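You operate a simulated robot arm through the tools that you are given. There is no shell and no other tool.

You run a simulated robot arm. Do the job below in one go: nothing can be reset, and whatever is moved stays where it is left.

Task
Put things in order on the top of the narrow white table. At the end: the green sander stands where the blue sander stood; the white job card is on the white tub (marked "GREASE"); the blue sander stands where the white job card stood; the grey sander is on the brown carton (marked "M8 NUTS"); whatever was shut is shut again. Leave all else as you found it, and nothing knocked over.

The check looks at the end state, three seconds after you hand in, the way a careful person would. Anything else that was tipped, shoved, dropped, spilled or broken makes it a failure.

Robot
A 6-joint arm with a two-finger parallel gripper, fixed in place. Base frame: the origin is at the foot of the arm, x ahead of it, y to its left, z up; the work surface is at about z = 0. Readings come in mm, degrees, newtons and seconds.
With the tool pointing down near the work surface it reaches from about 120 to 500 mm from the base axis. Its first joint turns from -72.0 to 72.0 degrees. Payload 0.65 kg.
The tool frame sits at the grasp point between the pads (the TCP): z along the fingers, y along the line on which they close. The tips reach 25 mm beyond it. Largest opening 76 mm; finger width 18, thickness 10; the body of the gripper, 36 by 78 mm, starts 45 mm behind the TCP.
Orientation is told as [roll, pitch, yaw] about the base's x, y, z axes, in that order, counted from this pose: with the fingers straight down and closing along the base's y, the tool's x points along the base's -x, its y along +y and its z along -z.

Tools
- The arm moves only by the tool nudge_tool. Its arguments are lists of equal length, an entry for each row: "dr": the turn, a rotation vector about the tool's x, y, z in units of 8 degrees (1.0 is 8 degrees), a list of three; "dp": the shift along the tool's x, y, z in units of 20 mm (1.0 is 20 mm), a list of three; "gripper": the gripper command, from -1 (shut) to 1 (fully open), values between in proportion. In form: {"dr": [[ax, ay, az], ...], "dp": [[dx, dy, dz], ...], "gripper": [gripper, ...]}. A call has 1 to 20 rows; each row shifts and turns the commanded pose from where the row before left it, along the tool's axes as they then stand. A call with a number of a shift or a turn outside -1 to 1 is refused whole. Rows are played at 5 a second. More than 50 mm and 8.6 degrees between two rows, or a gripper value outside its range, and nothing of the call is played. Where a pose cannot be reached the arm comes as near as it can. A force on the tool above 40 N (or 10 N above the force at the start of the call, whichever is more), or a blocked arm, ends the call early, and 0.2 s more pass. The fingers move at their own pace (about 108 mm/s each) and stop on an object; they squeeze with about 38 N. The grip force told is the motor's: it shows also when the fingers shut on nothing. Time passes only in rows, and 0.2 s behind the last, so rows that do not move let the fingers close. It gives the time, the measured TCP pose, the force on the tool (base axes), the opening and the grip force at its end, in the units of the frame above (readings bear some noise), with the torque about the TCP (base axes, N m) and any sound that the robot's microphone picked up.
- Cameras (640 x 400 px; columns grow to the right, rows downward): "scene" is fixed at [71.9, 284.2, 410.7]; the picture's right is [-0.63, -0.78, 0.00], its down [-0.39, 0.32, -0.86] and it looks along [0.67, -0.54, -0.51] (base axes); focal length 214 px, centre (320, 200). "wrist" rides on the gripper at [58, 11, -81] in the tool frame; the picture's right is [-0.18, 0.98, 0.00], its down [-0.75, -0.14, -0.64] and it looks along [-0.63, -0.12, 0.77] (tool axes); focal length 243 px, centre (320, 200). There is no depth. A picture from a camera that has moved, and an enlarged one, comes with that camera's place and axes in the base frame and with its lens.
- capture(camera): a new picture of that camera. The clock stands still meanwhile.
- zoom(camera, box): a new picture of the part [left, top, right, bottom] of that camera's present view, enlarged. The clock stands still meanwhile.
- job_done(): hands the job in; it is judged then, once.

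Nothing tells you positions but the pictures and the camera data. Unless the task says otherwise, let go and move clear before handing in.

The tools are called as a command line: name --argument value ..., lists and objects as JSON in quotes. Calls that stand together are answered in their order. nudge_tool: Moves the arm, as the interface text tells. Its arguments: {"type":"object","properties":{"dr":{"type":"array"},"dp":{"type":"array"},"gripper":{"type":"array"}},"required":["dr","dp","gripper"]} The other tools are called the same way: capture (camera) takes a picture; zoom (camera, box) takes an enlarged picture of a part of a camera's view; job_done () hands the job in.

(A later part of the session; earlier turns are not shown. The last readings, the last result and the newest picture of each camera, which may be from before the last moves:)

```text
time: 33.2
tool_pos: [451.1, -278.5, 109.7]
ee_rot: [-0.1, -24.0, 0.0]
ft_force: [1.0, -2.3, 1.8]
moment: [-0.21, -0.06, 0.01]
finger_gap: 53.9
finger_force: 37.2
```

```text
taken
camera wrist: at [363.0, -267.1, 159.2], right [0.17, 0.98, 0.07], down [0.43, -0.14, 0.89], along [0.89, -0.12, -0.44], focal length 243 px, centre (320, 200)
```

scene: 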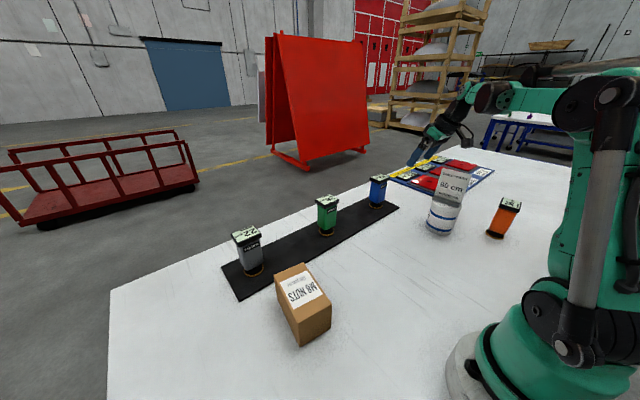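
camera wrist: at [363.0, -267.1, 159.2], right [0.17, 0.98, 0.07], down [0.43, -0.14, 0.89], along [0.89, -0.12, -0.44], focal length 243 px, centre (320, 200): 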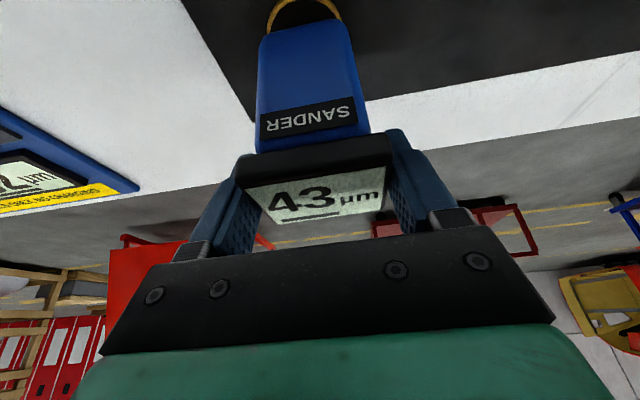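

Grip is firm at 53.9 mm. I lift straight up a little and check that the sander stays upright.

nudge_tool --dr '[[0, 0, 0], [0, 0, 0], [0, 0, 0], [0, 0, 0]]' --dp '[[-0.082, 0, -0.18], [-0.2, 0, -0.45], [-0.2, 0, -0.45], [0, 0, 0]]' --gripper '[-1, -1, -1, -1]'

capture --camera "wrist"

zoom --camera "scene" --box '[340, 110, 500, 230]'

```text
time: 34.2
tool_pos: [448.8, -278.3, 133.3]
ee_rot: [0.0, -24.0, 0.1]
ft_force: [-0.5, -0.7, -3.3]
moment: [0.0, -0.02, 0.02]
finger_gap: 53.8
finger_force: 37.7
```

```text
taken
camera wrist: at [362.5, -267.2, 183.6], right [0.17, 0.98, 0.07], down [0.43, -0.14, 0.89], along [0.89, -0.12, -0.44], focal length 243 px, centre (320, 200)
```

wrist: 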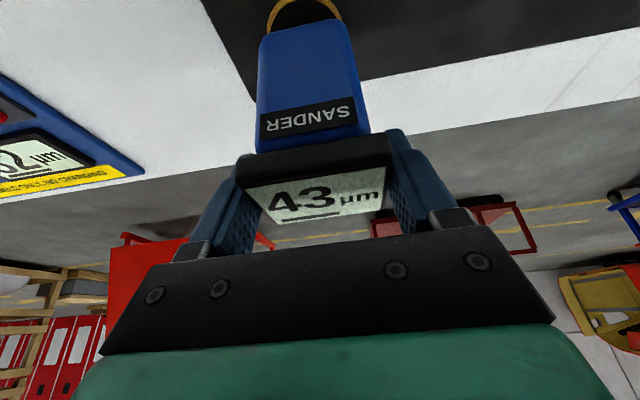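

```text
3.33 times, centred on (420, 170) of scene
camera zoom: at [71.9, 284.2, 410.7], right [-0.63, -0.78, 0.0], down [-0.39, 0.32, -0.86], along [0.67, -0.54, -0.51], focal length 715 px, centre (-13, 300)
```

zoom: 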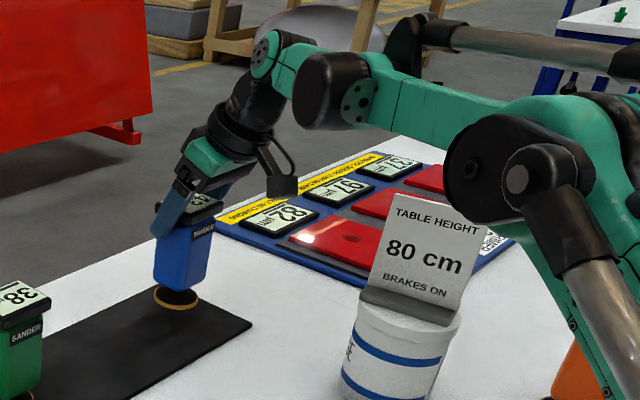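

The sander lifted cleanly and upright (about 0.33 kg). I bring it inward and up, then across to the left.

nudge_tool --dr '[[0, 0, 0], [0, 0, 0], [0, 0, 0], [0, 0, 0], [0, 0, 0], [0, 0, 0], [0, 0, 0], [0, 0, 0], [0, 0, 0]]' --dp '[[0.2, 0.2, -0.5], [0.375, 0.4875, -0.83], [0.375, 0.4875, -0.83], [0.375, 0.4875, -0.83], [0.375, 0.4875, -0.83], [0.375, 0.4875, -0.83], [0.375, 0.4875, -0.83], [0.375, 0.4875, -0.83], [0.2, 0.2, -0.4]]' --gripper '[-1, -1, -1, -1, -1, -1, -1, -1, -1]'

capture --camera "wrist"

capture --camera "scene"

```text
time: 36.2
tool_pos: [340.0, -201.5, 230.4]
ee_rot: [0.0, -23.9, 0.1]
ft_force: [0.2, -0.7, -4.0]
moment: [0.0, 0.01, 0.0]
finger_gap: 53.7
finger_force: 37.6
```

```text
taken
camera wrist: at [253.1, -191.0, 280.5], right [0.17, 0.98, 0.07], down [0.43, -0.14, 0.89], along [0.89, -0.12, -0.44], focal length 243 px, centre (320, 200)
```

wrist: 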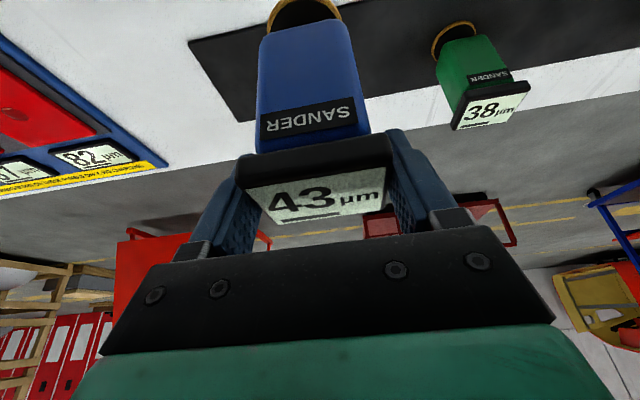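

```text
taken
```

scene: 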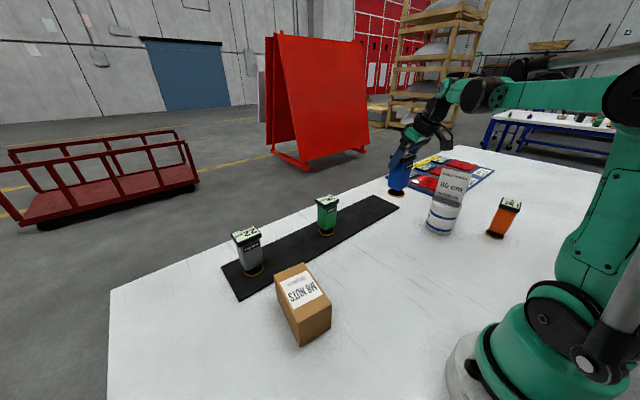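

Everything is clear, so I carry the blue sander across towards the card's old spot.

nudge_tool --dr '[[0, 0, 0], [0, 0, 0], [0, 0, 0], [0, 0, 0], [0, 0, 0], [0, 0, 0], [0, 0, 0], [0, 0, 0], [0, 0, 0], [0, 0, 0], [0, 0, 0], [0, 0, 0], [0, 0, 0], [0, 0, 0], [0, 0, 0], [0, 0, 0], [0, 0, 0], [0, 0, 0], [0, 0, 0], [0, 0, 0]]' --dp '[[0, 0.4, 0], [0, 0.8, 0], [0, 0.92, 0], [0, 0.92, 0], [0, 0.92, 0], [0, 0.92, 0], [0, 0.92, 0], [0, 0.92, 0], [0, 0.92, 0], [0, 0.92, 0], [0, 0.92, 0], [0, 0.92, 0], [0, 0.92, 0], [0, 0.92, 0], [0, 0.92, 0], [0, 0.92, 0], [0, 0.92, 0], [0, 0.92, 0], [0, 0.92, 0], [0, 0.92, 0]]' --gripper '[-1, -1, -1, -1, -1, -1, -1, -1, -1, -1, -1, -1, -1, -1, -1, -1, -1, -1, -1, -1]'

capture --camera "wrist"

capture --camera "scene"

```text
time: 40.4
tool_pos: [338.8, 151.7, 231.5]
ee_rot: [0.0, -24.0, -0.1]
ft_force: [-0.4, -0.5, -3.3]
moment: [0.03, 0.0, -0.01]
finger_gap: 53.7
finger_force: 37.8
```

```text
taken
camera wrist: at [252.0, 163.5, 281.0], right [0.17, 0.98, 0.07], down [0.43, -0.14, 0.89], along [0.89, -0.12, -0.44], focal length 243 px, centre (320, 200)
```

wrist: 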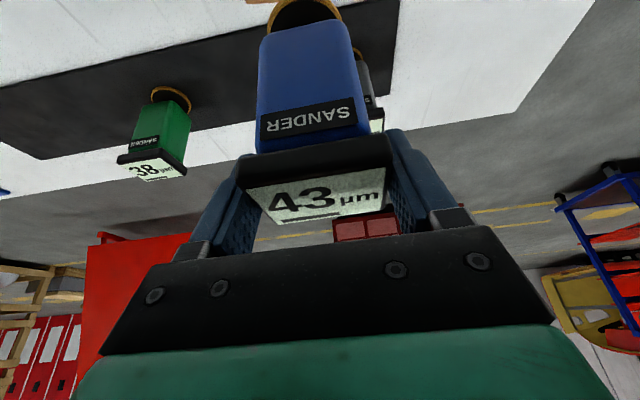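

```text
taken
```

scene: 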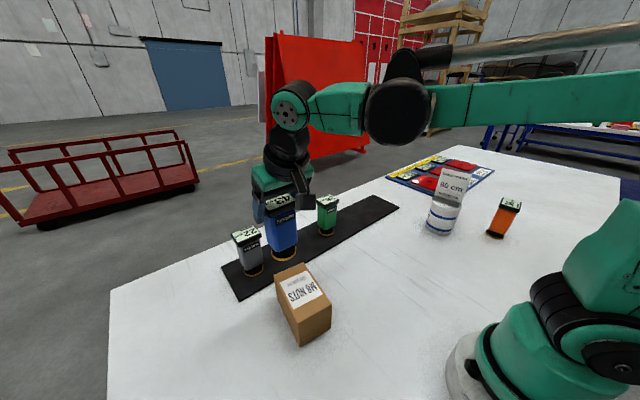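

I continue the last 200 mm to above the card's old spot.

nudge_tool --dr '[[0, 0, 0], [0, 0, 0], [0, 0, 0], [0, 0, 0], [0, 0, 0], [0, 0, 0], [0, 0, 0], [0, 0, 0], [0, 0, 0], [0, 0, 0], [0, 0, 0], [0, 0, 0], [0, 0, 0]]' --dp '[[0, 0.6, 0], [0.04, 0.94, -0.02], [0.04, 0.94, -0.02], [0.04, 0.94, -0.02], [0.04, 0.94, -0.02], [0.04, 0.94, -0.02], [0.04, 0.94, -0.02], [0.04, 0.94, -0.02], [0.04, 0.94, -0.02], [0.04, 0.94, -0.02], [0.04, 0.6, -0.02], [0.04, 0.3, -0.02], [0, 0, 0]]' --gripper '[-1, -1, -1, -1, -1, -1, -1, -1, -1, -1, -1, -1, -1]'

capture --camera "wrist"

capture --camera "scene"

```text
time: 43.2
tool_pos: [329.4, 350.7, 231.0]
ee_rot: [0.0, -24.0, -0.1]
ft_force: [-0.2, -0.1, -2.5]
moment: [0.02, -0.02, 0.02]
finger_gap: 53.5
finger_force: 38.2
```

```text
taken
camera wrist: at [242.5, 363.5, 281.4], right [0.17, 0.98, 0.07], down [0.43, -0.14, 0.89], along [0.89, -0.12, -0.44], focal length 243 px, centre (320, 200)
```

wrist: 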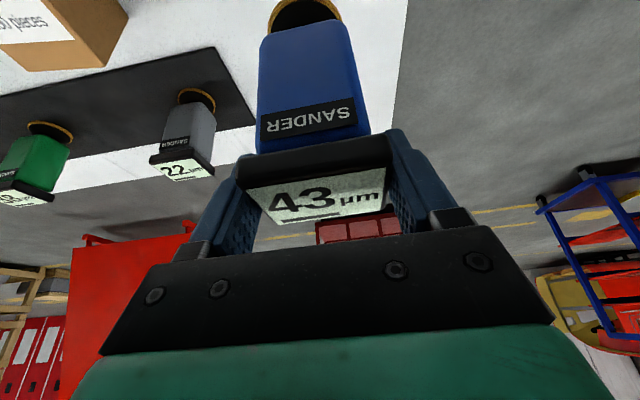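

```text
taken
```

scene: 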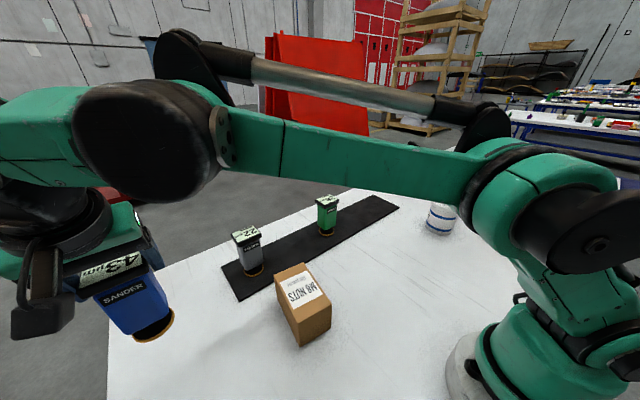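

It hangs above the old card spot. I descend straight down in base z, the last part in small steps.

nudge_tool --dr '[[0, 0, 0], [0, 0, 0], [0, 0, 0], [0, 0, 0], [0, 0, 0], [0, 0, 0], [0, 0, 0], [0, 0, 0], [0, 0, 0]]' --dp '[[0.2, 0, 0.45], [0.339, 0, 0.761], [0.339, 0, 0.761], [0.339, 0, 0.761], [0.339, 0, 0.761], [0.339, 0, 0.761], [0.25, 0, 0.56], [0.1, 0, 0.22], [0, 0, 0]]' --gripper '[-1, -1, -1, -1, -1, -1, -1, -1, -1]'

capture --camera "wrist"

capture --camera "scene"

```text
time: 45.2
tool_pos: [330.1, 350.8, 119.0]
ee_rot: [0.0, -24.0, 0.1]
ft_force: [0.4, -0.6, -2.2]
moment: [0.04, -0.03, 0.02]
finger_gap: 54.1
finger_force: 38.0
```

```text
taken
camera wrist: at [242.9, 362.6, 170.0], right [0.17, 0.98, 0.07], down [0.43, -0.14, 0.89], along [0.89, -0.12, -0.44], focal length 243 px, centre (320, 200)
```

wrist: 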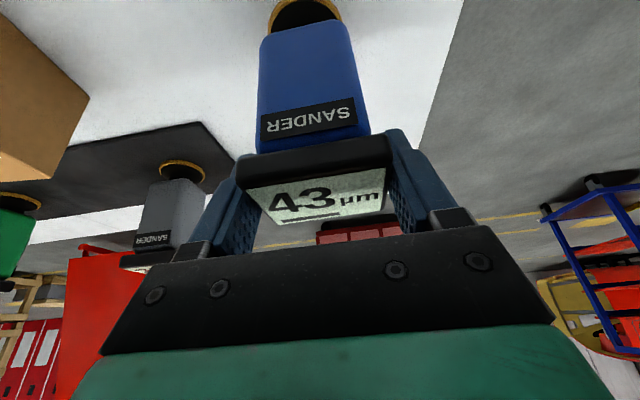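

```text
taken
```

scene: 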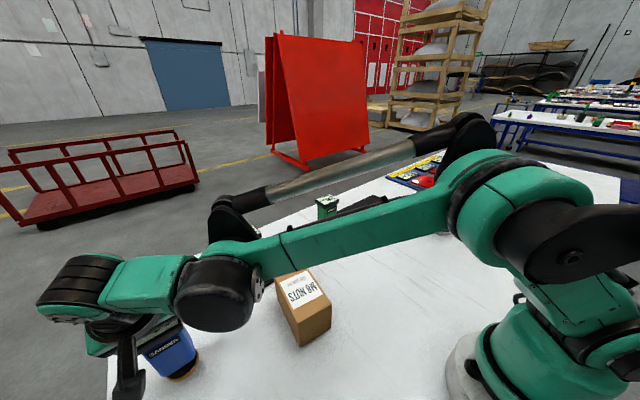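

About 11 mm remain. I lower slowly, watching the force.

nudge_tool --dr '[[0, 0, 0], [0, 0, 0], [0, 0, 0], [0, 0, 0]]' --dp '[[0.13, 0, 0.11], [0.061, 0, 0.137], [0.041, 0, 0.091], [0, 0, 0]]' --gripper '[-1, -1, -1, -1]'

```text
time: 46.2
tool_pos: [327.1, 350.5, 112.6]
ee_rot: [0.0, -24.0, 0.1]
ft_force: [0.1, 0.6, -3.7]
moment: [-0.02, 0.0, 0.03]
finger_gap: 53.5
finger_force: 38.1
```

nudge_tool --dr '[[0, 0, 0], [0, 0, 0], [0, 0, 0]]' --dp '[[0.041, 0, 0.091], [0.03, 0, 0.07], [0, 0, 0]]' --gripper '[-1, -1, -1]'

zoom --camera "scene" --box '[80, 290, 260, 400]'

```text
time: 47.0
tool_pos: [328.3, 351.1, 109.3]
ee_rot: [0.0, -24.0, 0.0]
ft_force: [0.7, 0.2, -2.3]
moment: [0.02, 0.01, -0.02]
finger_gap: 54.0
finger_force: 37.9
```

```text
3.56 times, centred on (170, 345) of scene
camera zoom: at [71.9, 284.2, 410.7], right [-0.63, -0.78, 0.0], down [-0.39, 0.32, -0.86], along [0.67, -0.54, -0.51], focal length 763 px, centre (853, -316)
```

zoom: 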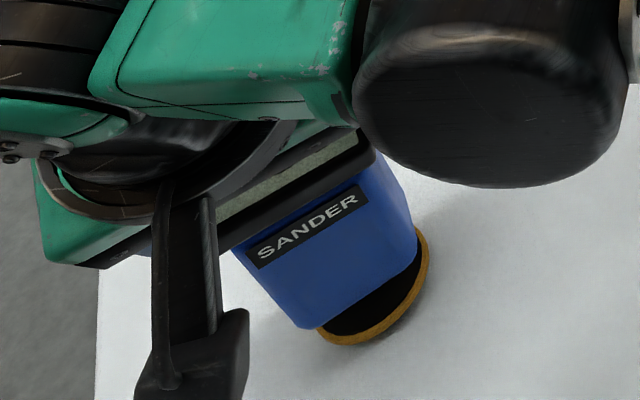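

Still hanging freely. I continue down in millimetre steps.

nudge_tool --dr '[[0, 0, 0], [0, 0, 0], [0, 0, 0]]' --dp '[[0.02, 0, 0.046], [0.02, 0, 0.046], [0, 0, 0]]' --gripper '[-1, -1, -1]'

```text
time: 47.8
tool_pos: [328.2, 350.5, 107.1]
ee_rot: [0.0, -24.0, 0.0]
ft_force: [0.3, -0.3, -2.6]
moment: [0.01, 0.01, 0.01]
finger_gap: 53.8
finger_force: 38.0
```

nudge_tool --dr '[[0, 0, 0], [0, 0, 0]]' --dp '[[0.02, 0, 0.046], [0, 0, 0]]' --gripper '[-1, -1]'

```text
time: 48.4
tool_pos: [328.7, 351.3, 105.3]
ee_rot: [0.0, -24.0, 0.0]
ft_force: [0.4, 0.9, -2.8]
moment: [0.01, 0.01, -0.01]
finger_gap: 53.6
finger_force: 38.2
```

nudge_tool --dr '[[0, 0, 0], [0, 0, 0]]' --dp '[[0.02, 0, 0.046], [0, 0, 0]]' --gripper '[-1, -1]'

```text
time: 49.0
tool_pos: [328.3, 351.2, 106.0]
ee_rot: [0.0, -24.0, 0.0]
ft_force: [-0.4, -0.5, -2.7]
moment: [0.0, 0.03, 0.0]
finger_gap: 53.7
finger_force: 37.9
```

nudge_tool --dr '[[0, 0, 0], [0, 0, 0]]' --dp '[[0.02, 0, 0.046], [0, 0, 0]]' --gripper '[-1, -1]'

zoom --camera "scene" --box '[80, 290, 260, 400]'

```text
time: 49.6
tool_pos: [328.0, 350.9, 104.2]
ee_rot: [0.0, -24.0, -0.1]
ft_force: [-0.3, 0.4, -2.7]
moment: [-0.03, 0.0, 0.04]
finger_gap: 53.7
finger_force: 37.1
```

```text
3.56 times, centred on (170, 345) of scene
camera zoom: at [71.9, 284.2, 410.7], right [-0.63, -0.78, 0.0], down [-0.39, 0.32, -0.86], along [0.67, -0.54, -0.51], focal length 763 px, centre (853, -316)
```

zoom: 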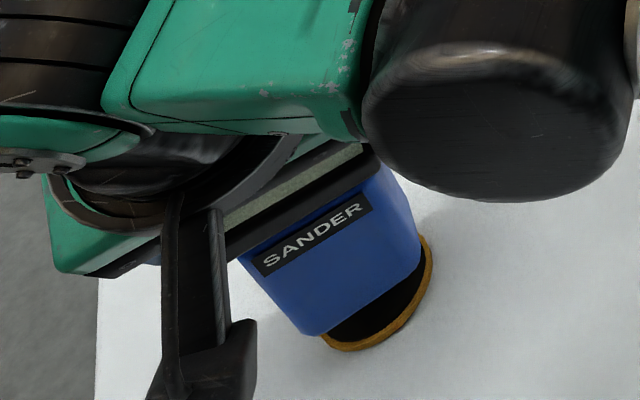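

nudge_tool --dr '[[0, 0, 0], [0, 0, 0]]' --dp '[[0.02, 0, 0.046], [0, 0, 0]]' --gripper '[-1, -1]'

```text
time: 50.2
tool_pos: [328.5, 350.6, 104.0]
ee_rot: [0.0, -24.0, 0.1]
ft_force: [0.4, 0.0, -2.9]
moment: [-0.01, 0.02, -0.03]
finger_gap: 53.7
finger_force: 38.1
```

nudge_tool --dr '[[0, 0, 0], [0, 0, 0]]' --dp '[[0.02, 0, 0.046], [0, 0, 0]]' --gripper '[-1, -1]'

```text
time: 50.8
tool_pos: [329.1, 351.0, 102.2]
ee_rot: [-0.1, -24.0, -0.1]
ft_force: [-5.4, -3.3, 18.1]
moment: [0.01, 0.47, 0.1]
finger_gap: 53.7
finger_force: 38.0
```

Contact with the table (about 18 N). I ease off half a millimetre and open the fingers.

nudge_tool --dr '[[0, 0, 0], [0, 0, 0]]' --dp '[[-0.012, 0, -0.028], [0, 0, 0]]' --gripper '[-1, -1]'

```text
time: 51.4
tool_pos: [328.9, 351.7, 102.0]
ee_rot: [0.0, -24.0, 0.0]
ft_force: [-1.4, -0.7, 4.1]
moment: [0.01, 0.01, 0.03]
finger_gap: 53.7
finger_force: 38.1
```

nudge_tool --dr '[[0, 0, 0], [0, 0, 0], [0, 0, 0], [0, 0, 0]]' --dp '[[0, 0, 0], [0, 0, 0], [0, 0, 0], [0, 0, 0]]' --gripper '[0.5, 0.7, 1, 1]'

capture --camera "wrist"

zoom --camera "scene" --box '[80, 290, 260, 400]'

```text
time: 52.4
tool_pos: [328.4, 351.7, 102.3]
ee_rot: [0.1, -24.0, 0.1]
ft_force: [0.3, -0.1, -1.0]
moment: [0.0, 0.0, 0.0]
finger_gap: 76.1
finger_force: 0.0
```

```text
taken
camera wrist: at [241.7, 363.2, 153.1], right [0.17, 0.98, 0.07], down [0.43, -0.14, 0.89], along [0.89, -0.12, -0.44], focal length 243 px, centre (320, 200)
```

wrist: 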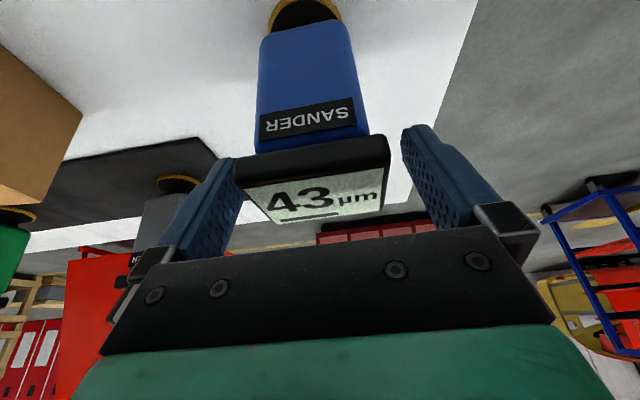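

```text
3.56 times, centred on (170, 345) of scene
camera zoom: at [71.9, 284.2, 410.7], right [-0.63, -0.78, 0.0], down [-0.39, 0.32, -0.86], along [0.67, -0.54, -0.51], focal length 763 px, centre (853, -316)
```

zoom: 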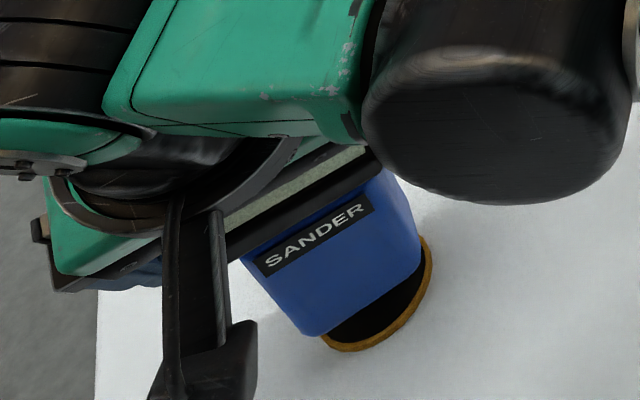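

The blue sander stands on its own. I retract along the tool axis and check.

nudge_tool --dr '[[0, 0, 0], [0, 0, 0], [0, 0, 0], [0, 0, 0], [0, 0, 0], [0, 0, 0], [0, 0, 0], [0, 0, 0]]' --dp '[[0, 0, -0.4], [0, 0, -0.8], [0, 0, -0.9], [0, 0, -0.9], [0, 0, -0.9], [0, 0, -0.9], [0, 0, -0.9], [0, 0, 0]]' --gripper '[1, 1, 1, 1, 1, 1, 1, 1]'

capture --camera "wrist"

capture --camera "scene"

```text
time: 54.2
tool_pos: [281.7, 351.7, 207.6]
ee_rot: [0.0, -24.0, 0.1]
ft_force: [-0.1, 0.7, 0.0]
moment: [0.01, -0.02, 0.03]
finger_gap: 75.8
finger_force: 0.0
```

```text
taken
camera wrist: at [194.5, 362.9, 256.4], right [0.17, 0.98, 0.07], down [0.43, -0.14, 0.89], along [0.89, -0.12, -0.44], focal length 243 px, centre (320, 200)
```

wrist: 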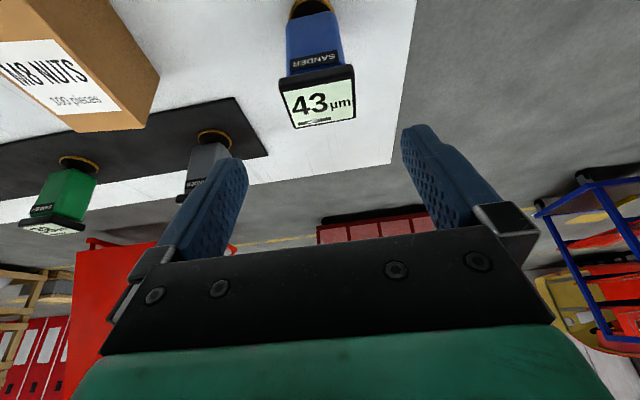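

```text
taken
```

scene: 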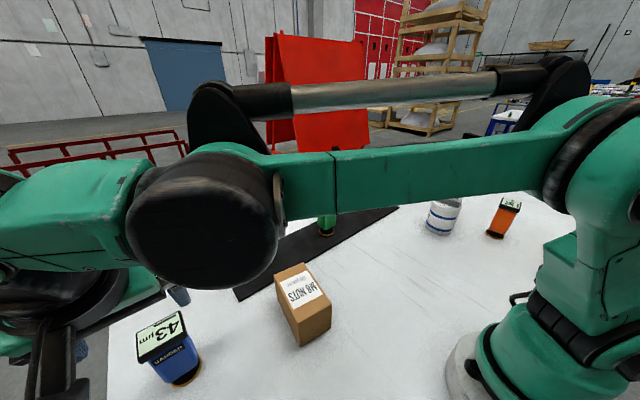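

The blue sander stands upright in the card's old place. Now I move across to look at the green sander.

nudge_tool --dr '[[0, 0, 0], [0, 0, 0], [0, 0, 0], [0, 0, 0], [0, 0, 0], [0, 0, 0], [0, 0, 0], [0, 0, 0], [0, 0, 0], [0, 0, 0], [0, 0, 0], [0, 0, 0], [0, 0, 0], [0, 0, 0], [0, 0, 0], [0, 0, 0], [0, 0, 0], [0, 0, 0], [0, 0, 0], [0, 0, 0]]' --dp '[[-0.13, -1, 0], [-0.13, -1, 0], [-0.13, -1, 0], [-0.13, -1, 0], [-0.13, -1, 0], [-0.13, -1, 0], [-0.13, -1, 0], [-0.13, -1, 0], [-0.13, -1, 0], [-0.13, -1, 0], [-0.13, -1, 0], [-0.13, -1, 0], [-0.13, -1, 0], [-0.13, -1, 0], [-0.13, -1, 0], [-0.13, -1, 0], [-0.13, -1, 0], [-0.13, -1, 0], [-0.13, -1, 0], [-0.13, -1, 0]]' --gripper '[1, 1, 1, 1, 1, 1, 1, 1, 1, 1, 1, 1, 1, 1, 1, 1, 1, 1, 1, 1]'

capture --camera "wrist"

capture --camera "scene"

```text
time: 58.4
tool_pos: [330.2, -48.8, 227.6]
ee_rot: [0.0, -23.9, 0.0]
ft_force: [-0.1, 0.4, 0.1]
moment: [0.0, -0.01, -0.01]
finger_gap: 76.0
finger_force: 0.0
```

```text
taken
camera wrist: at [242.6, -37.3, 278.0], right [0.17, 0.98, 0.07], down [0.43, -0.14, 0.89], along [0.89, -0.12, -0.44], focal length 243 px, centre (320, 200)
```

wrist: 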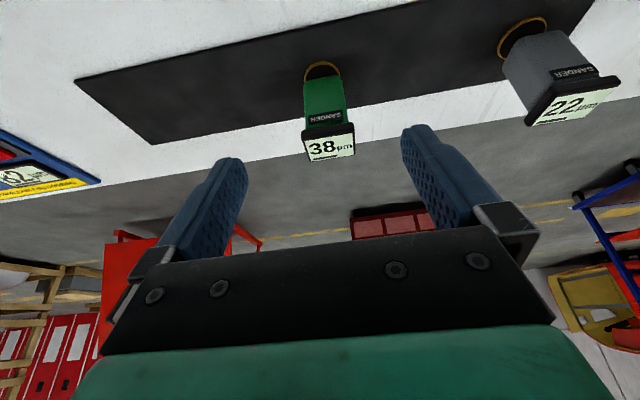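

```text
taken
```

scene: 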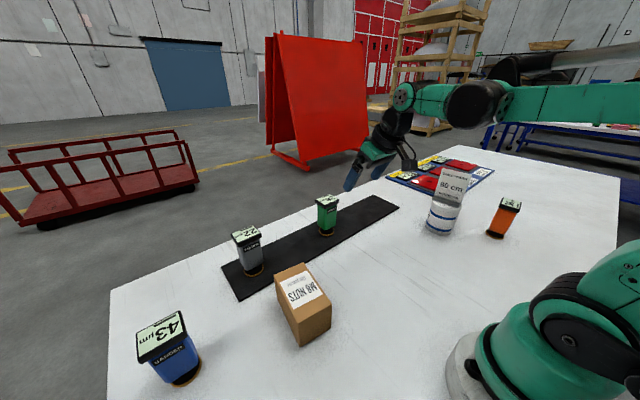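

The green sander is in view ahead; I zoom to measure it.

zoom --camera "wrist" --box '[270, 40, 390, 180]'

zoom --camera "scene" --box '[110, 280, 270, 400]'

```text
2.86 times, centred on (330, 110) of wrist
camera zoom: at [242.6, -37.3, 278.0], right [0.17, 0.98, 0.07], down [0.43, -0.14, 0.89], along [0.89, -0.12, -0.44], focal length 693 px, centre (291, 457)
```

zoom: 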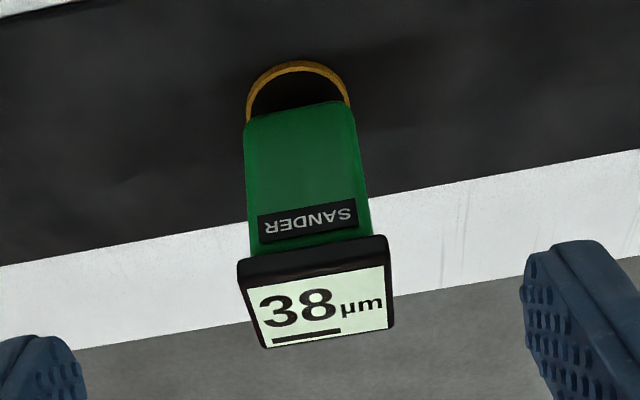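

```text
3.33 times, centred on (190, 340) of scene
camera zoom: at [71.9, 284.2, 410.7], right [-0.63, -0.78, 0.0], down [-0.39, 0.32, -0.86], along [0.67, -0.54, -0.51], focal length 715 px, centre (753, -267)
```

zoom: 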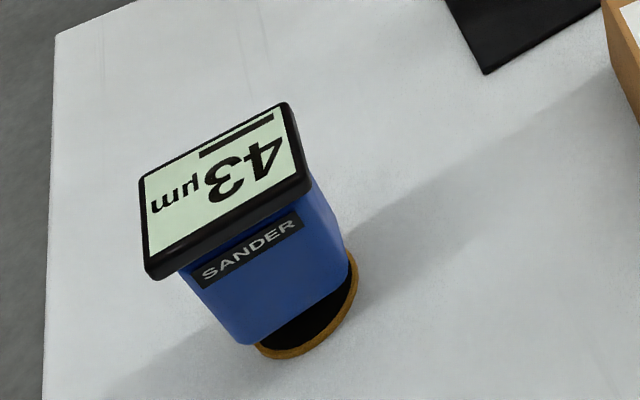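

The green sander measures square to the axes, with its head centred at about (450,-48.6), the same height as the blue one. I go to the matching pre-grasp point.

nudge_tool --dr '[[0, 0, 0], [0, 0, 0], [0, 0, 0], [0, 0, 0], [0, 0, 0], [0, 0, 0], [0, 0, 0]]' --dp '[[-0.503, 0, 0.84], [-0.503, 0, 0.84], [-0.503, 0, 0.84], [-0.503, 0, 0.84], [-0.503, 0, 0.84], [-0.503, 0, 0.84], [0, 0, 0]]' --gripper '[1, 1, 1, 1, 1, 1, 1]'

zoom --camera "wrist" --box '[230, 60, 400, 180]'

zoom --camera "scene" --box '[260, 110, 420, 260]'

```text
time: 60.0
tool_pos: [426.8, -49.9, 160.8]
ee_rot: [0.0, -24.0, 0.0]
ft_force: [-0.4, 0.5, 0.7]
moment: [0.01, 0.0, -0.02]
finger_gap: 76.2
finger_force: 0.0
```

```text
3.33 times, centred on (315, 120) of wrist
camera zoom: at [339.5, -37.6, 211.7], right [0.17, 0.98, 0.07], down [0.43, -0.14, 0.89], along [0.89, -0.12, -0.44], focal length 809 px, centre (337, 467)
```

zoom: 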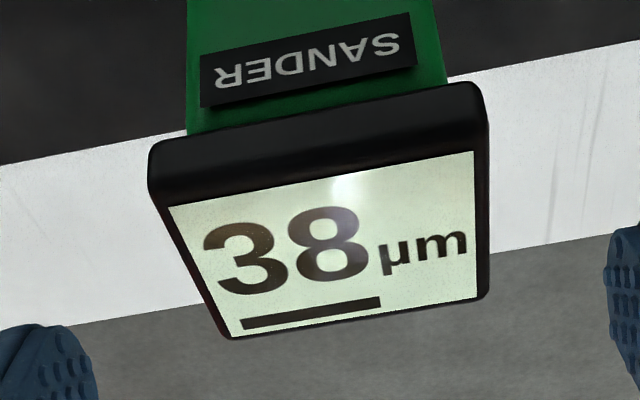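

```text
2.67 times, centred on (340, 185) of scene
camera zoom: at [71.9, 284.2, 410.7], right [-0.63, -0.78, 0.0], down [-0.39, 0.32, -0.86], along [0.67, -0.54, -0.51], focal length 572 px, centre (267, 240)
```

zoom: 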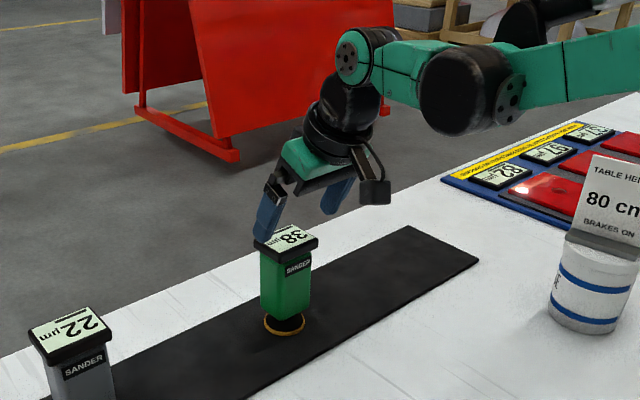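

The geometry matches the blue sander's, exactly 230 mm further along y. I advance and close on the green head.

nudge_tool --dr '[[0, 0, 0], [0, 0, 0], [0, 0, 0], [0, 0, 0], [0, 0, 0]]' --dp '[[0.02, 0.04, 0.7], [0, 0, 0.75], [0, 0, 0.75], [0, 0, 0.68], [0, 0, 0]]' --gripper '[1, 1, 1, 1, 1]'

capture --camera "wrist"

```text
time: 61.2
tool_pos: [449.3, -47.4, 108.1]
ee_rot: [0.0, -24.0, 0.0]
ft_force: [0.6, 0.7, -0.5]
moment: [-0.01, 0.0, 0.01]
finger_gap: 76.4
finger_force: 0.0
```

```text
taken
camera wrist: at [362.6, -36.2, 158.0], right [0.17, 0.98, 0.07], down [0.43, -0.14, 0.89], along [0.89, -0.12, -0.44], focal length 243 px, centre (320, 200)
```

wrist: 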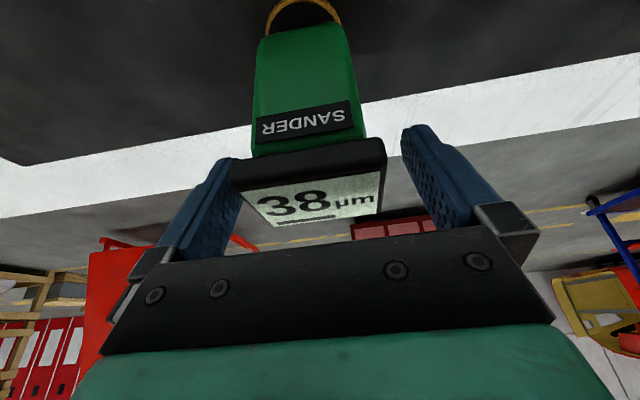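

Same alignment as with the blue one; a 1.2 mm correction and close.

nudge_tool --dr '[[0, 0, 0], [0, 0, 0], [0, 0, 0], [0, 0, 0], [0, 0, 0]]' --dp '[[0, -0.07, 0], [0, 0, 0], [0, 0, 0], [0, 0, 0], [0, 0, 0]]' --gripper '[1, 0.6, -1, -1, -1]'

capture --camera "wrist"

```text
time: 62.4
tool_pos: [449.3, -48.5, 108.3]
ee_rot: [-0.1, -24.0, -0.1]
ft_force: [0.3, -2.4, 2.3]
moment: [-0.1, -0.03, -0.01]
finger_gap: 53.4
finger_force: 37.8
```

```text
taken
camera wrist: at [362.1, -37.6, 158.5], right [0.17, 0.98, 0.07], down [0.43, -0.14, 0.89], along [0.89, -0.12, -0.44], focal length 243 px, centre (320, 200)
```

wrist: 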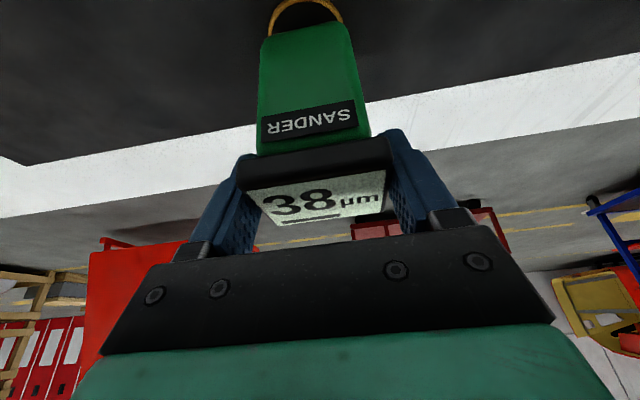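

Gripped. I lift 22 mm straight up.

nudge_tool --dr '[[0, 0, 0], [0, 0, 0], [0, 0, 0], [0, 0, 0]]' --dp '[[-0.082, 0, -0.18], [-0.2, 0, -0.45], [-0.2, 0, -0.45], [0, 0, 0]]' --gripper '[-1, -1, -1, -1]'

capture --camera "wrist"

zoom --camera "scene" --box '[260, 110, 460, 260]'

```text
time: 63.4
tool_pos: [448.3, -48.6, 132.0]
ee_rot: [0.0, -24.0, 0.0]
ft_force: [0.4, -0.1, -3.0]
moment: [-0.03, -0.01, 0.0]
finger_gap: 53.5
finger_force: 38.2
```

```text
taken
camera wrist: at [361.7, -37.7, 181.9], right [0.17, 0.98, 0.07], down [0.43, -0.14, 0.89], along [0.89, -0.12, -0.44], focal length 243 px, centre (320, 200)
```

wrist: 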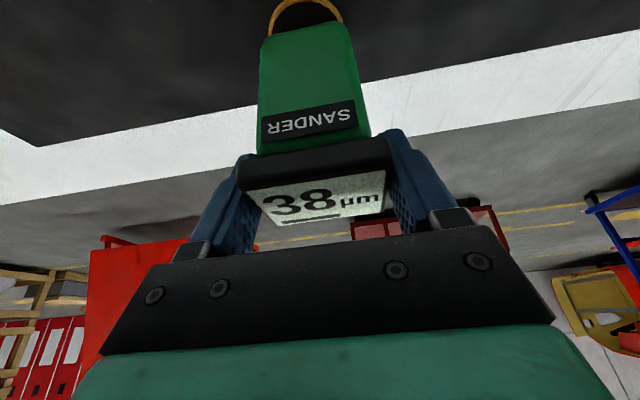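

```text
2.67 times, centred on (360, 185) of scene
camera zoom: at [71.9, 284.2, 410.7], right [-0.63, -0.78, 0.0], down [-0.39, 0.32, -0.86], along [0.67, -0.54, -0.51], focal length 572 px, centre (213, 240)
```

zoom: 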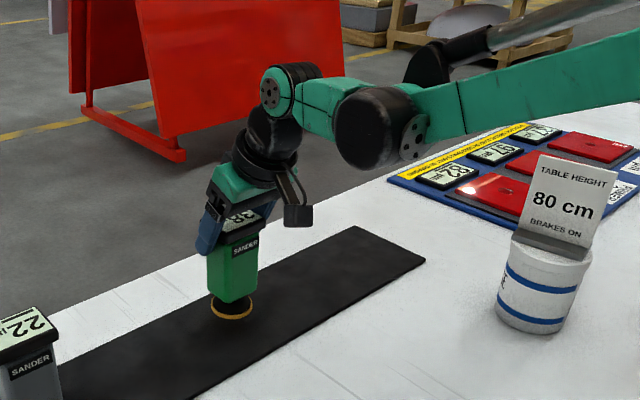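

It is free and upright. I slide it in the air along the mat to the blue sander's old place.

nudge_tool --dr '[[0, 0, 0], [0, 0, 0], [0, 0, 0], [0, 0, 0], [0, 0, 0], [0, 0, 0], [0, 0, 0], [0, 0, 0], [0, 0, 0], [0, 0, 0], [0, 0, 0], [0, 0, 0], [0, 0, 0], [0, 0, 0], [0, 0, 0]]' --dp '[[0, -0.5, 0], [0, -0.9, 0], [0, -0.9, 0], [0, -0.9, 0], [0, -0.9, 0], [0, -0.9, 0], [0, -0.9, 0], [0, -0.9, 0], [0, -0.9, 0], [0, -0.9, 0], [0, -0.9, 0], [0, -0.9, 0], [0, -0.575, 0], [0, -0.5, 0], [0, 0, 0]]' --gripper '[-1, -1, -1, -1, -1, -1, -1, -1, -1, -1, -1, -1, -1, -1, -1]'

capture --camera "wrist"

zoom --camera "scene" --box '[340, 110, 500, 230]'

```text
time: 66.6
tool_pos: [449.9, -278.6, 132.4]
ee_rot: [0.0, -24.0, -0.1]
ft_force: [-0.6, 0.1, -2.3]
moment: [-0.01, -0.04, 0.0]
finger_gap: 53.7
finger_force: 38.1
```

```text
taken
camera wrist: at [362.1, -266.6, 182.6], right [0.17, 0.98, 0.07], down [0.43, -0.14, 0.89], along [0.89, -0.12, -0.44], focal length 243 px, centre (320, 200)
```

wrist: 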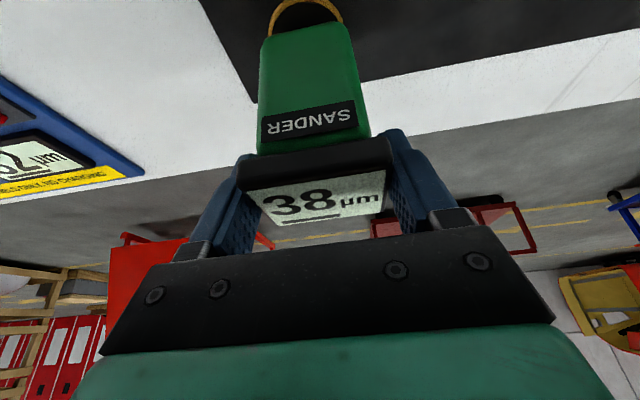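

```text
3.33 times, centred on (420, 170) of scene
camera zoom: at [71.9, 284.2, 410.7], right [-0.63, -0.78, 0.0], down [-0.39, 0.32, -0.86], along [0.67, -0.54, -0.51], focal length 715 px, centre (-13, 300)
```

zoom: 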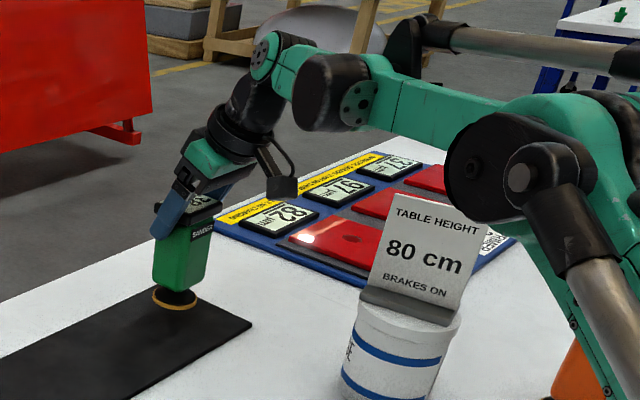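

The image matches the blue sander's lifted pose almost exactly. I lower it, the last millimetres in small steps.

nudge_tool --dr '[[0, 0, 0], [0, 0, 0], [0, 0, 0], [0, 0, 0]]' --dp '[[0.16, 0, 0.36], [0.14, 0, 0.32], [0.08, 0, 0.18], [0, 0, 0]]' --gripper '[-1, -1, -1, -1]'

```text
time: 67.6
tool_pos: [448.9, -278.6, 113.0]
ee_rot: [-0.1, -24.0, 0.0]
ft_force: [0.2, 0.5, -2.8]
moment: [-0.03, -0.01, -0.01]
finger_gap: 53.5
finger_force: 37.7
```

nudge_tool --dr '[[0, 0, 0], [0, 0, 0], [0, 0, 0]]' --dp '[[0.02, 0, 0.046], [0.02, 0, 0.046], [0, 0, 0]]' --gripper '[-1, -1, -1]'

```text
time: 68.4
tool_pos: [449.5, -278.9, 111.6]
ee_rot: [-0.1, -23.9, 0.0]
ft_force: [0.3, -0.8, -3.1]
moment: [0.02, 0.02, -0.02]
finger_gap: 53.5
finger_force: 38.2
```

nudge_tool --dr '[[0, 0, 0], [0, 0, 0]]' --dp '[[0.02, 0, 0.046], [0, 0, 0]]' --gripper '[-1, -1]'

```text
time: 69.0
tool_pos: [449.2, -278.5, 110.1]
ee_rot: [0.1, -24.1, 0.0]
ft_force: [-0.1, 1.0, -3.9]
moment: [0.01, -0.02, -0.01]
finger_gap: 53.4
finger_force: 38.5
```

nudge_tool --dr '[[0, 0, 0], [0, 0, 0]]' --dp '[[0.02, 0, 0.046], [0, 0, 0]]' --gripper '[-1, -1]'

```text
time: 69.6
tool_pos: [449.2, -279.3, 109.3]
ee_rot: [0.0, -24.0, -0.1]
ft_force: [-0.4, 0.2, -3.1]
moment: [0.01, 0.01, 0.02]
finger_gap: 54.0
finger_force: 37.8
```

nudge_tool --dr '[[0, 0, 0], [0, 0, 0]]' --dp '[[0.02, 0, 0.046], [0, 0, 0]]' --gripper '[-1, -1]'

```text
time: 70.2
tool_pos: [450.1, -278.2, 108.1]
ee_rot: [0.0, -24.0, -0.1]
ft_force: [-3.3, -0.1, 7.3]
moment: [0.14, 0.27, 0.04]
finger_gap: 53.8
finger_force: 37.6
```

The green sander touches the mat. I release it.

nudge_tool --dr '[[0, 0, 0], [0, 0, 0], [0, 0, 0], [0, 0, 0]]' --dp '[[-0.004, 0, -0.01], [0, 0, 0], [0, 0, 0], [0, 0, 0]]' --gripper '[-1, 0.5, 0.8, 1]'

capture --camera "wrist"

zoom --camera "scene" --box '[340, 110, 500, 230]'

```text
time: 71.2
tool_pos: [450.4, -278.4, 108.4]
ee_rot: [0.0, -24.0, 0.0]
ft_force: [-0.3, 0.1, -0.1]
moment: [0.01, 0.02, -0.06]
finger_gap: 76.0
finger_force: 0.0
```

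```text
taken
camera wrist: at [362.6, -267.0, 158.4], right [0.17, 0.98, 0.07], down [0.43, -0.14, 0.89], along [0.89, -0.12, -0.44], focal length 243 px, centre (320, 200)
```

wrist: 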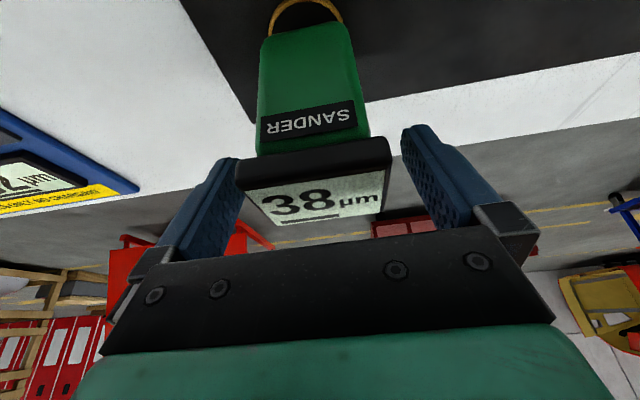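

```text
3.33 times, centred on (420, 170) of scene
camera zoom: at [71.9, 284.2, 410.7], right [-0.63, -0.78, 0.0], down [-0.39, 0.32, -0.86], along [0.67, -0.54, -0.51], focal length 715 px, centre (-13, 300)
```

zoom: 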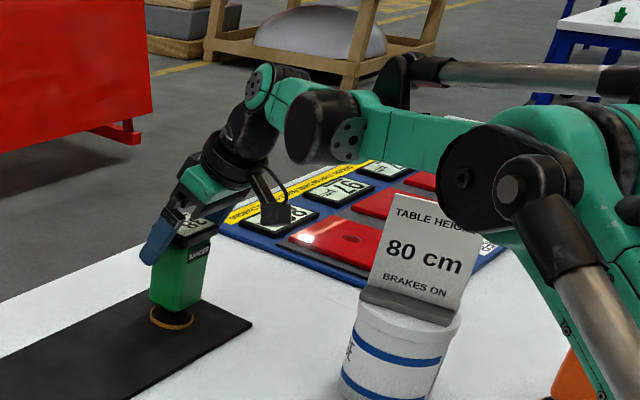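

The green sander stands at the blue one's old spot. I retract along the tool axis and swing over to the grey sander.

nudge_tool --dr '[[0, 0, 0], [0, 0, 0], [0, 0, 0], [0, 0, 0], [0, 0, 0], [0, 0, 0], [0, 0, 0], [0, 0, 0], [0, 0, 0], [0, 0, 0], [0, 0, 0]]' --dp '[[0, 0, -0.4], [0, 0, -0.8], [0, 0, -0.9], [0, 0, -0.9], [0.375, 0.4875, -0.8], [0.375, 0.4875, -0.8], [0.5, 0.6, -0.6], [0.5, 0.8, -0.5], [0.5, 0.8, -0.2], [0.5, 0.8, -0.2], [0, 0, 0]]' --gripper '[1, 1, 1, 1, 1, 1, 1, 1, 1, 1, 1]'

capture --camera "scene"

capture --camera "wrist"

```text
time: 73.6
tool_pos: [348.4, -199.0, 197.3]
ee_rot: [0.0, -24.1, 0.0]
ft_force: [0.1, 0.1, 0.5]
moment: [-0.01, -0.01, -0.02]
finger_gap: 75.8
finger_force: 0.0
```

```text
taken
```

scene: 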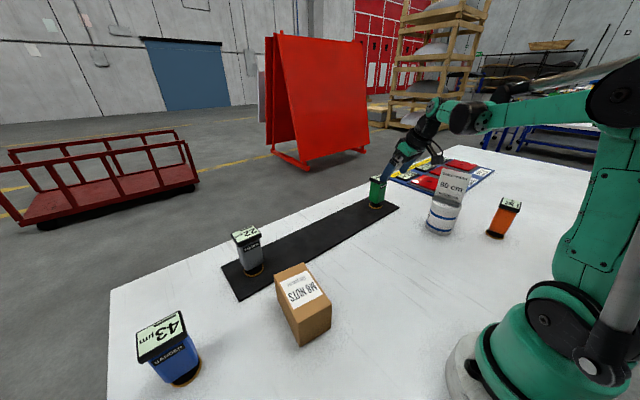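

```text
taken
camera wrist: at [261.1, -187.4, 247.3], right [0.17, 0.98, 0.07], down [0.43, -0.14, 0.89], along [0.89, -0.12, -0.44], focal length 243 px, centre (320, 200)
```

wrist: 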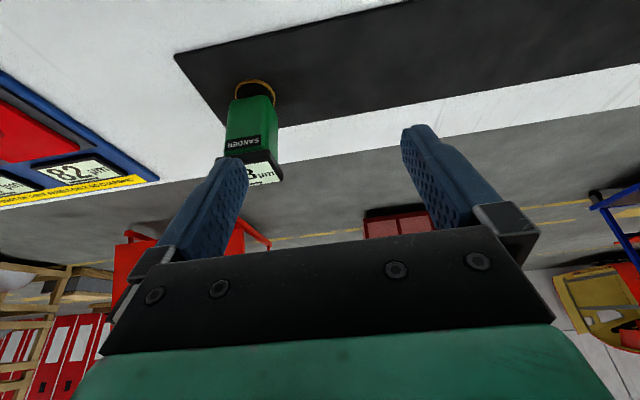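

The green one stands well. I move over towards the grey sander for a measuring view.

nudge_tool --dr '[[0, 0, 0], [0, 0, 0], [0, 0, 0], [0, 0, 0], [0, 0, 0], [0, 0, 0], [0, 0, 0], [0, 0, 0], [0, 0, 0], [0, 0, 0], [0, 0, 0], [0, 0, 0], [0, 0, 0], [0, 0, 0], [0, 0, 0], [0, 0, 0], [0, 0, 0], [0, 0, 0], [0, 0, 0], [0, 0, 0]]' --dp '[[0.01, 0.95, -0.087], [0.01, 0.95, -0.087], [0.01, 0.95, -0.087], [0.01, 0.95, -0.087], [0.01, 0.95, -0.087], [0.01, 0.95, -0.087], [0.01, 0.95, -0.087], [0.01, 0.95, -0.087], [0.01, 0.95, -0.087], [0.01, 0.95, -0.087], [0.01, 0.95, -0.087], [0.01, 0.95, -0.087], [0.01, 0.95, -0.087], [0.01, 0.95, -0.087], [0.01, 0.95, -0.087], [0.01, 0.95, -0.087], [0.01, 0.95, -0.087], [0.01, 0.95, -0.087], [0.01, 0.95, -0.087], [0.01, 0.95, -0.087]]' --gripper '[1, 1, 1, 1, 1, 1, 1, 1, 1, 1, 1, 1, 1, 1, 1, 1, 1, 1, 1, 1]'

capture --camera "wrist"

zoom --camera "wrist" --box '[270, 40, 390, 180]'

```text
time: 77.8
tool_pos: [332.1, 180.7, 225.6]
ee_rot: [-0.1, -24.0, 0.0]
ft_force: [0.2, -0.9, -0.7]
moment: [0.03, 0.01, 0.02]
finger_gap: 75.9
finger_force: 0.1
```

```text
taken
camera wrist: at [244.8, 192.9, 276.8], right [0.17, 0.98, 0.07], down [0.43, -0.14, 0.89], along [0.89, -0.12, -0.44], focal length 243 px, centre (320, 200)
```

wrist: 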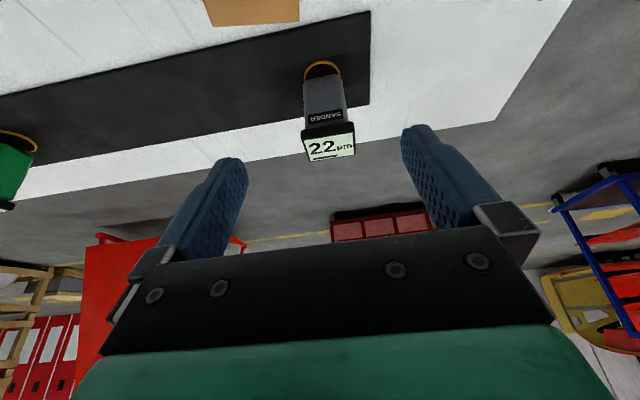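

```text
2.86 times, centred on (330, 110) of wrist
camera zoom: at [244.8, 192.9, 276.8], right [0.17, 0.98, 0.07], down [0.43, -0.14, 0.89], along [0.89, -0.12, -0.44], focal length 693 px, centre (291, 457)
```

zoom: 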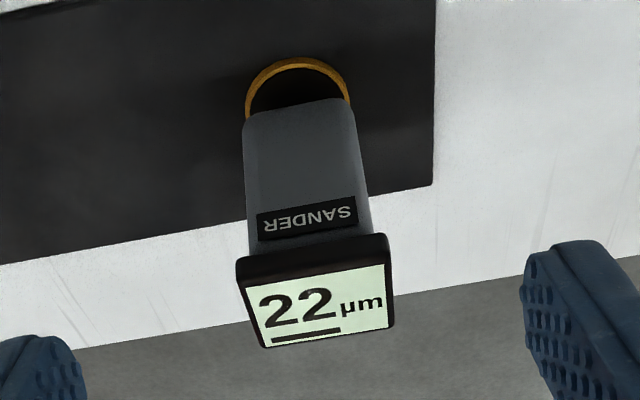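

The grey sander lines up just like the others, with its head centred at about (450,181). I move to its pre-grasp point.

nudge_tool --dr '[[0, 0, 0], [0, 0, 0], [0, 0, 0], [0, 0, 0], [0, 0, 0], [0, 0, 0], [0, 0, 0]]' --dp '[[-0.5, 0.004, 0.814], [-0.5, 0.004, 0.814], [-0.5, 0.004, 0.814], [-0.5, 0.004, 0.814], [-0.5, 0.004, 0.814], [-0.5, 0.004, 0.814], [0, 0, 0]]' --gripper '[1, 1, 1, 1, 1, 1, 1]'

zoom --camera "wrist" --box '[230, 60, 400, 180]'

capture --camera "scene"

```text
time: 79.4
tool_pos: [425.5, 181.1, 160.4]
ee_rot: [0.0, -24.0, 0.0]
ft_force: [-0.8, 0.2, 0.4]
moment: [0.01, -0.02, 0.01]
finger_gap: 76.1
finger_force: 0.1
```

```text
3.33 times, centred on (315, 120) of wrist
camera zoom: at [338.8, 193.2, 210.8], right [0.17, 0.98, 0.07], down [0.43, -0.14, 0.89], along [0.89, -0.12, -0.44], focal length 809 px, centre (337, 467)
```

zoom: 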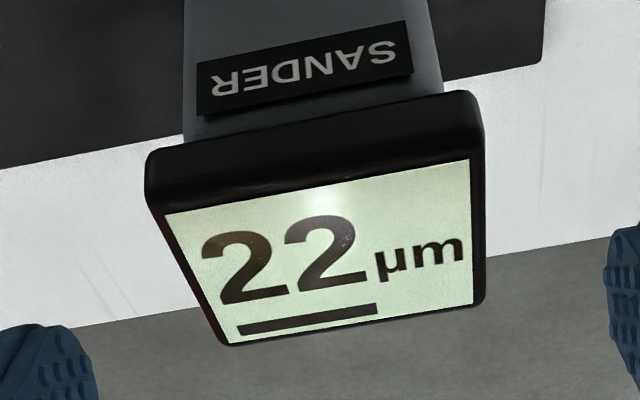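

```text
taken
```

scene: 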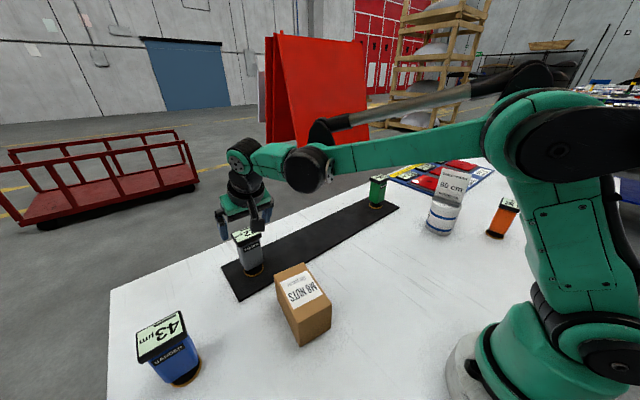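

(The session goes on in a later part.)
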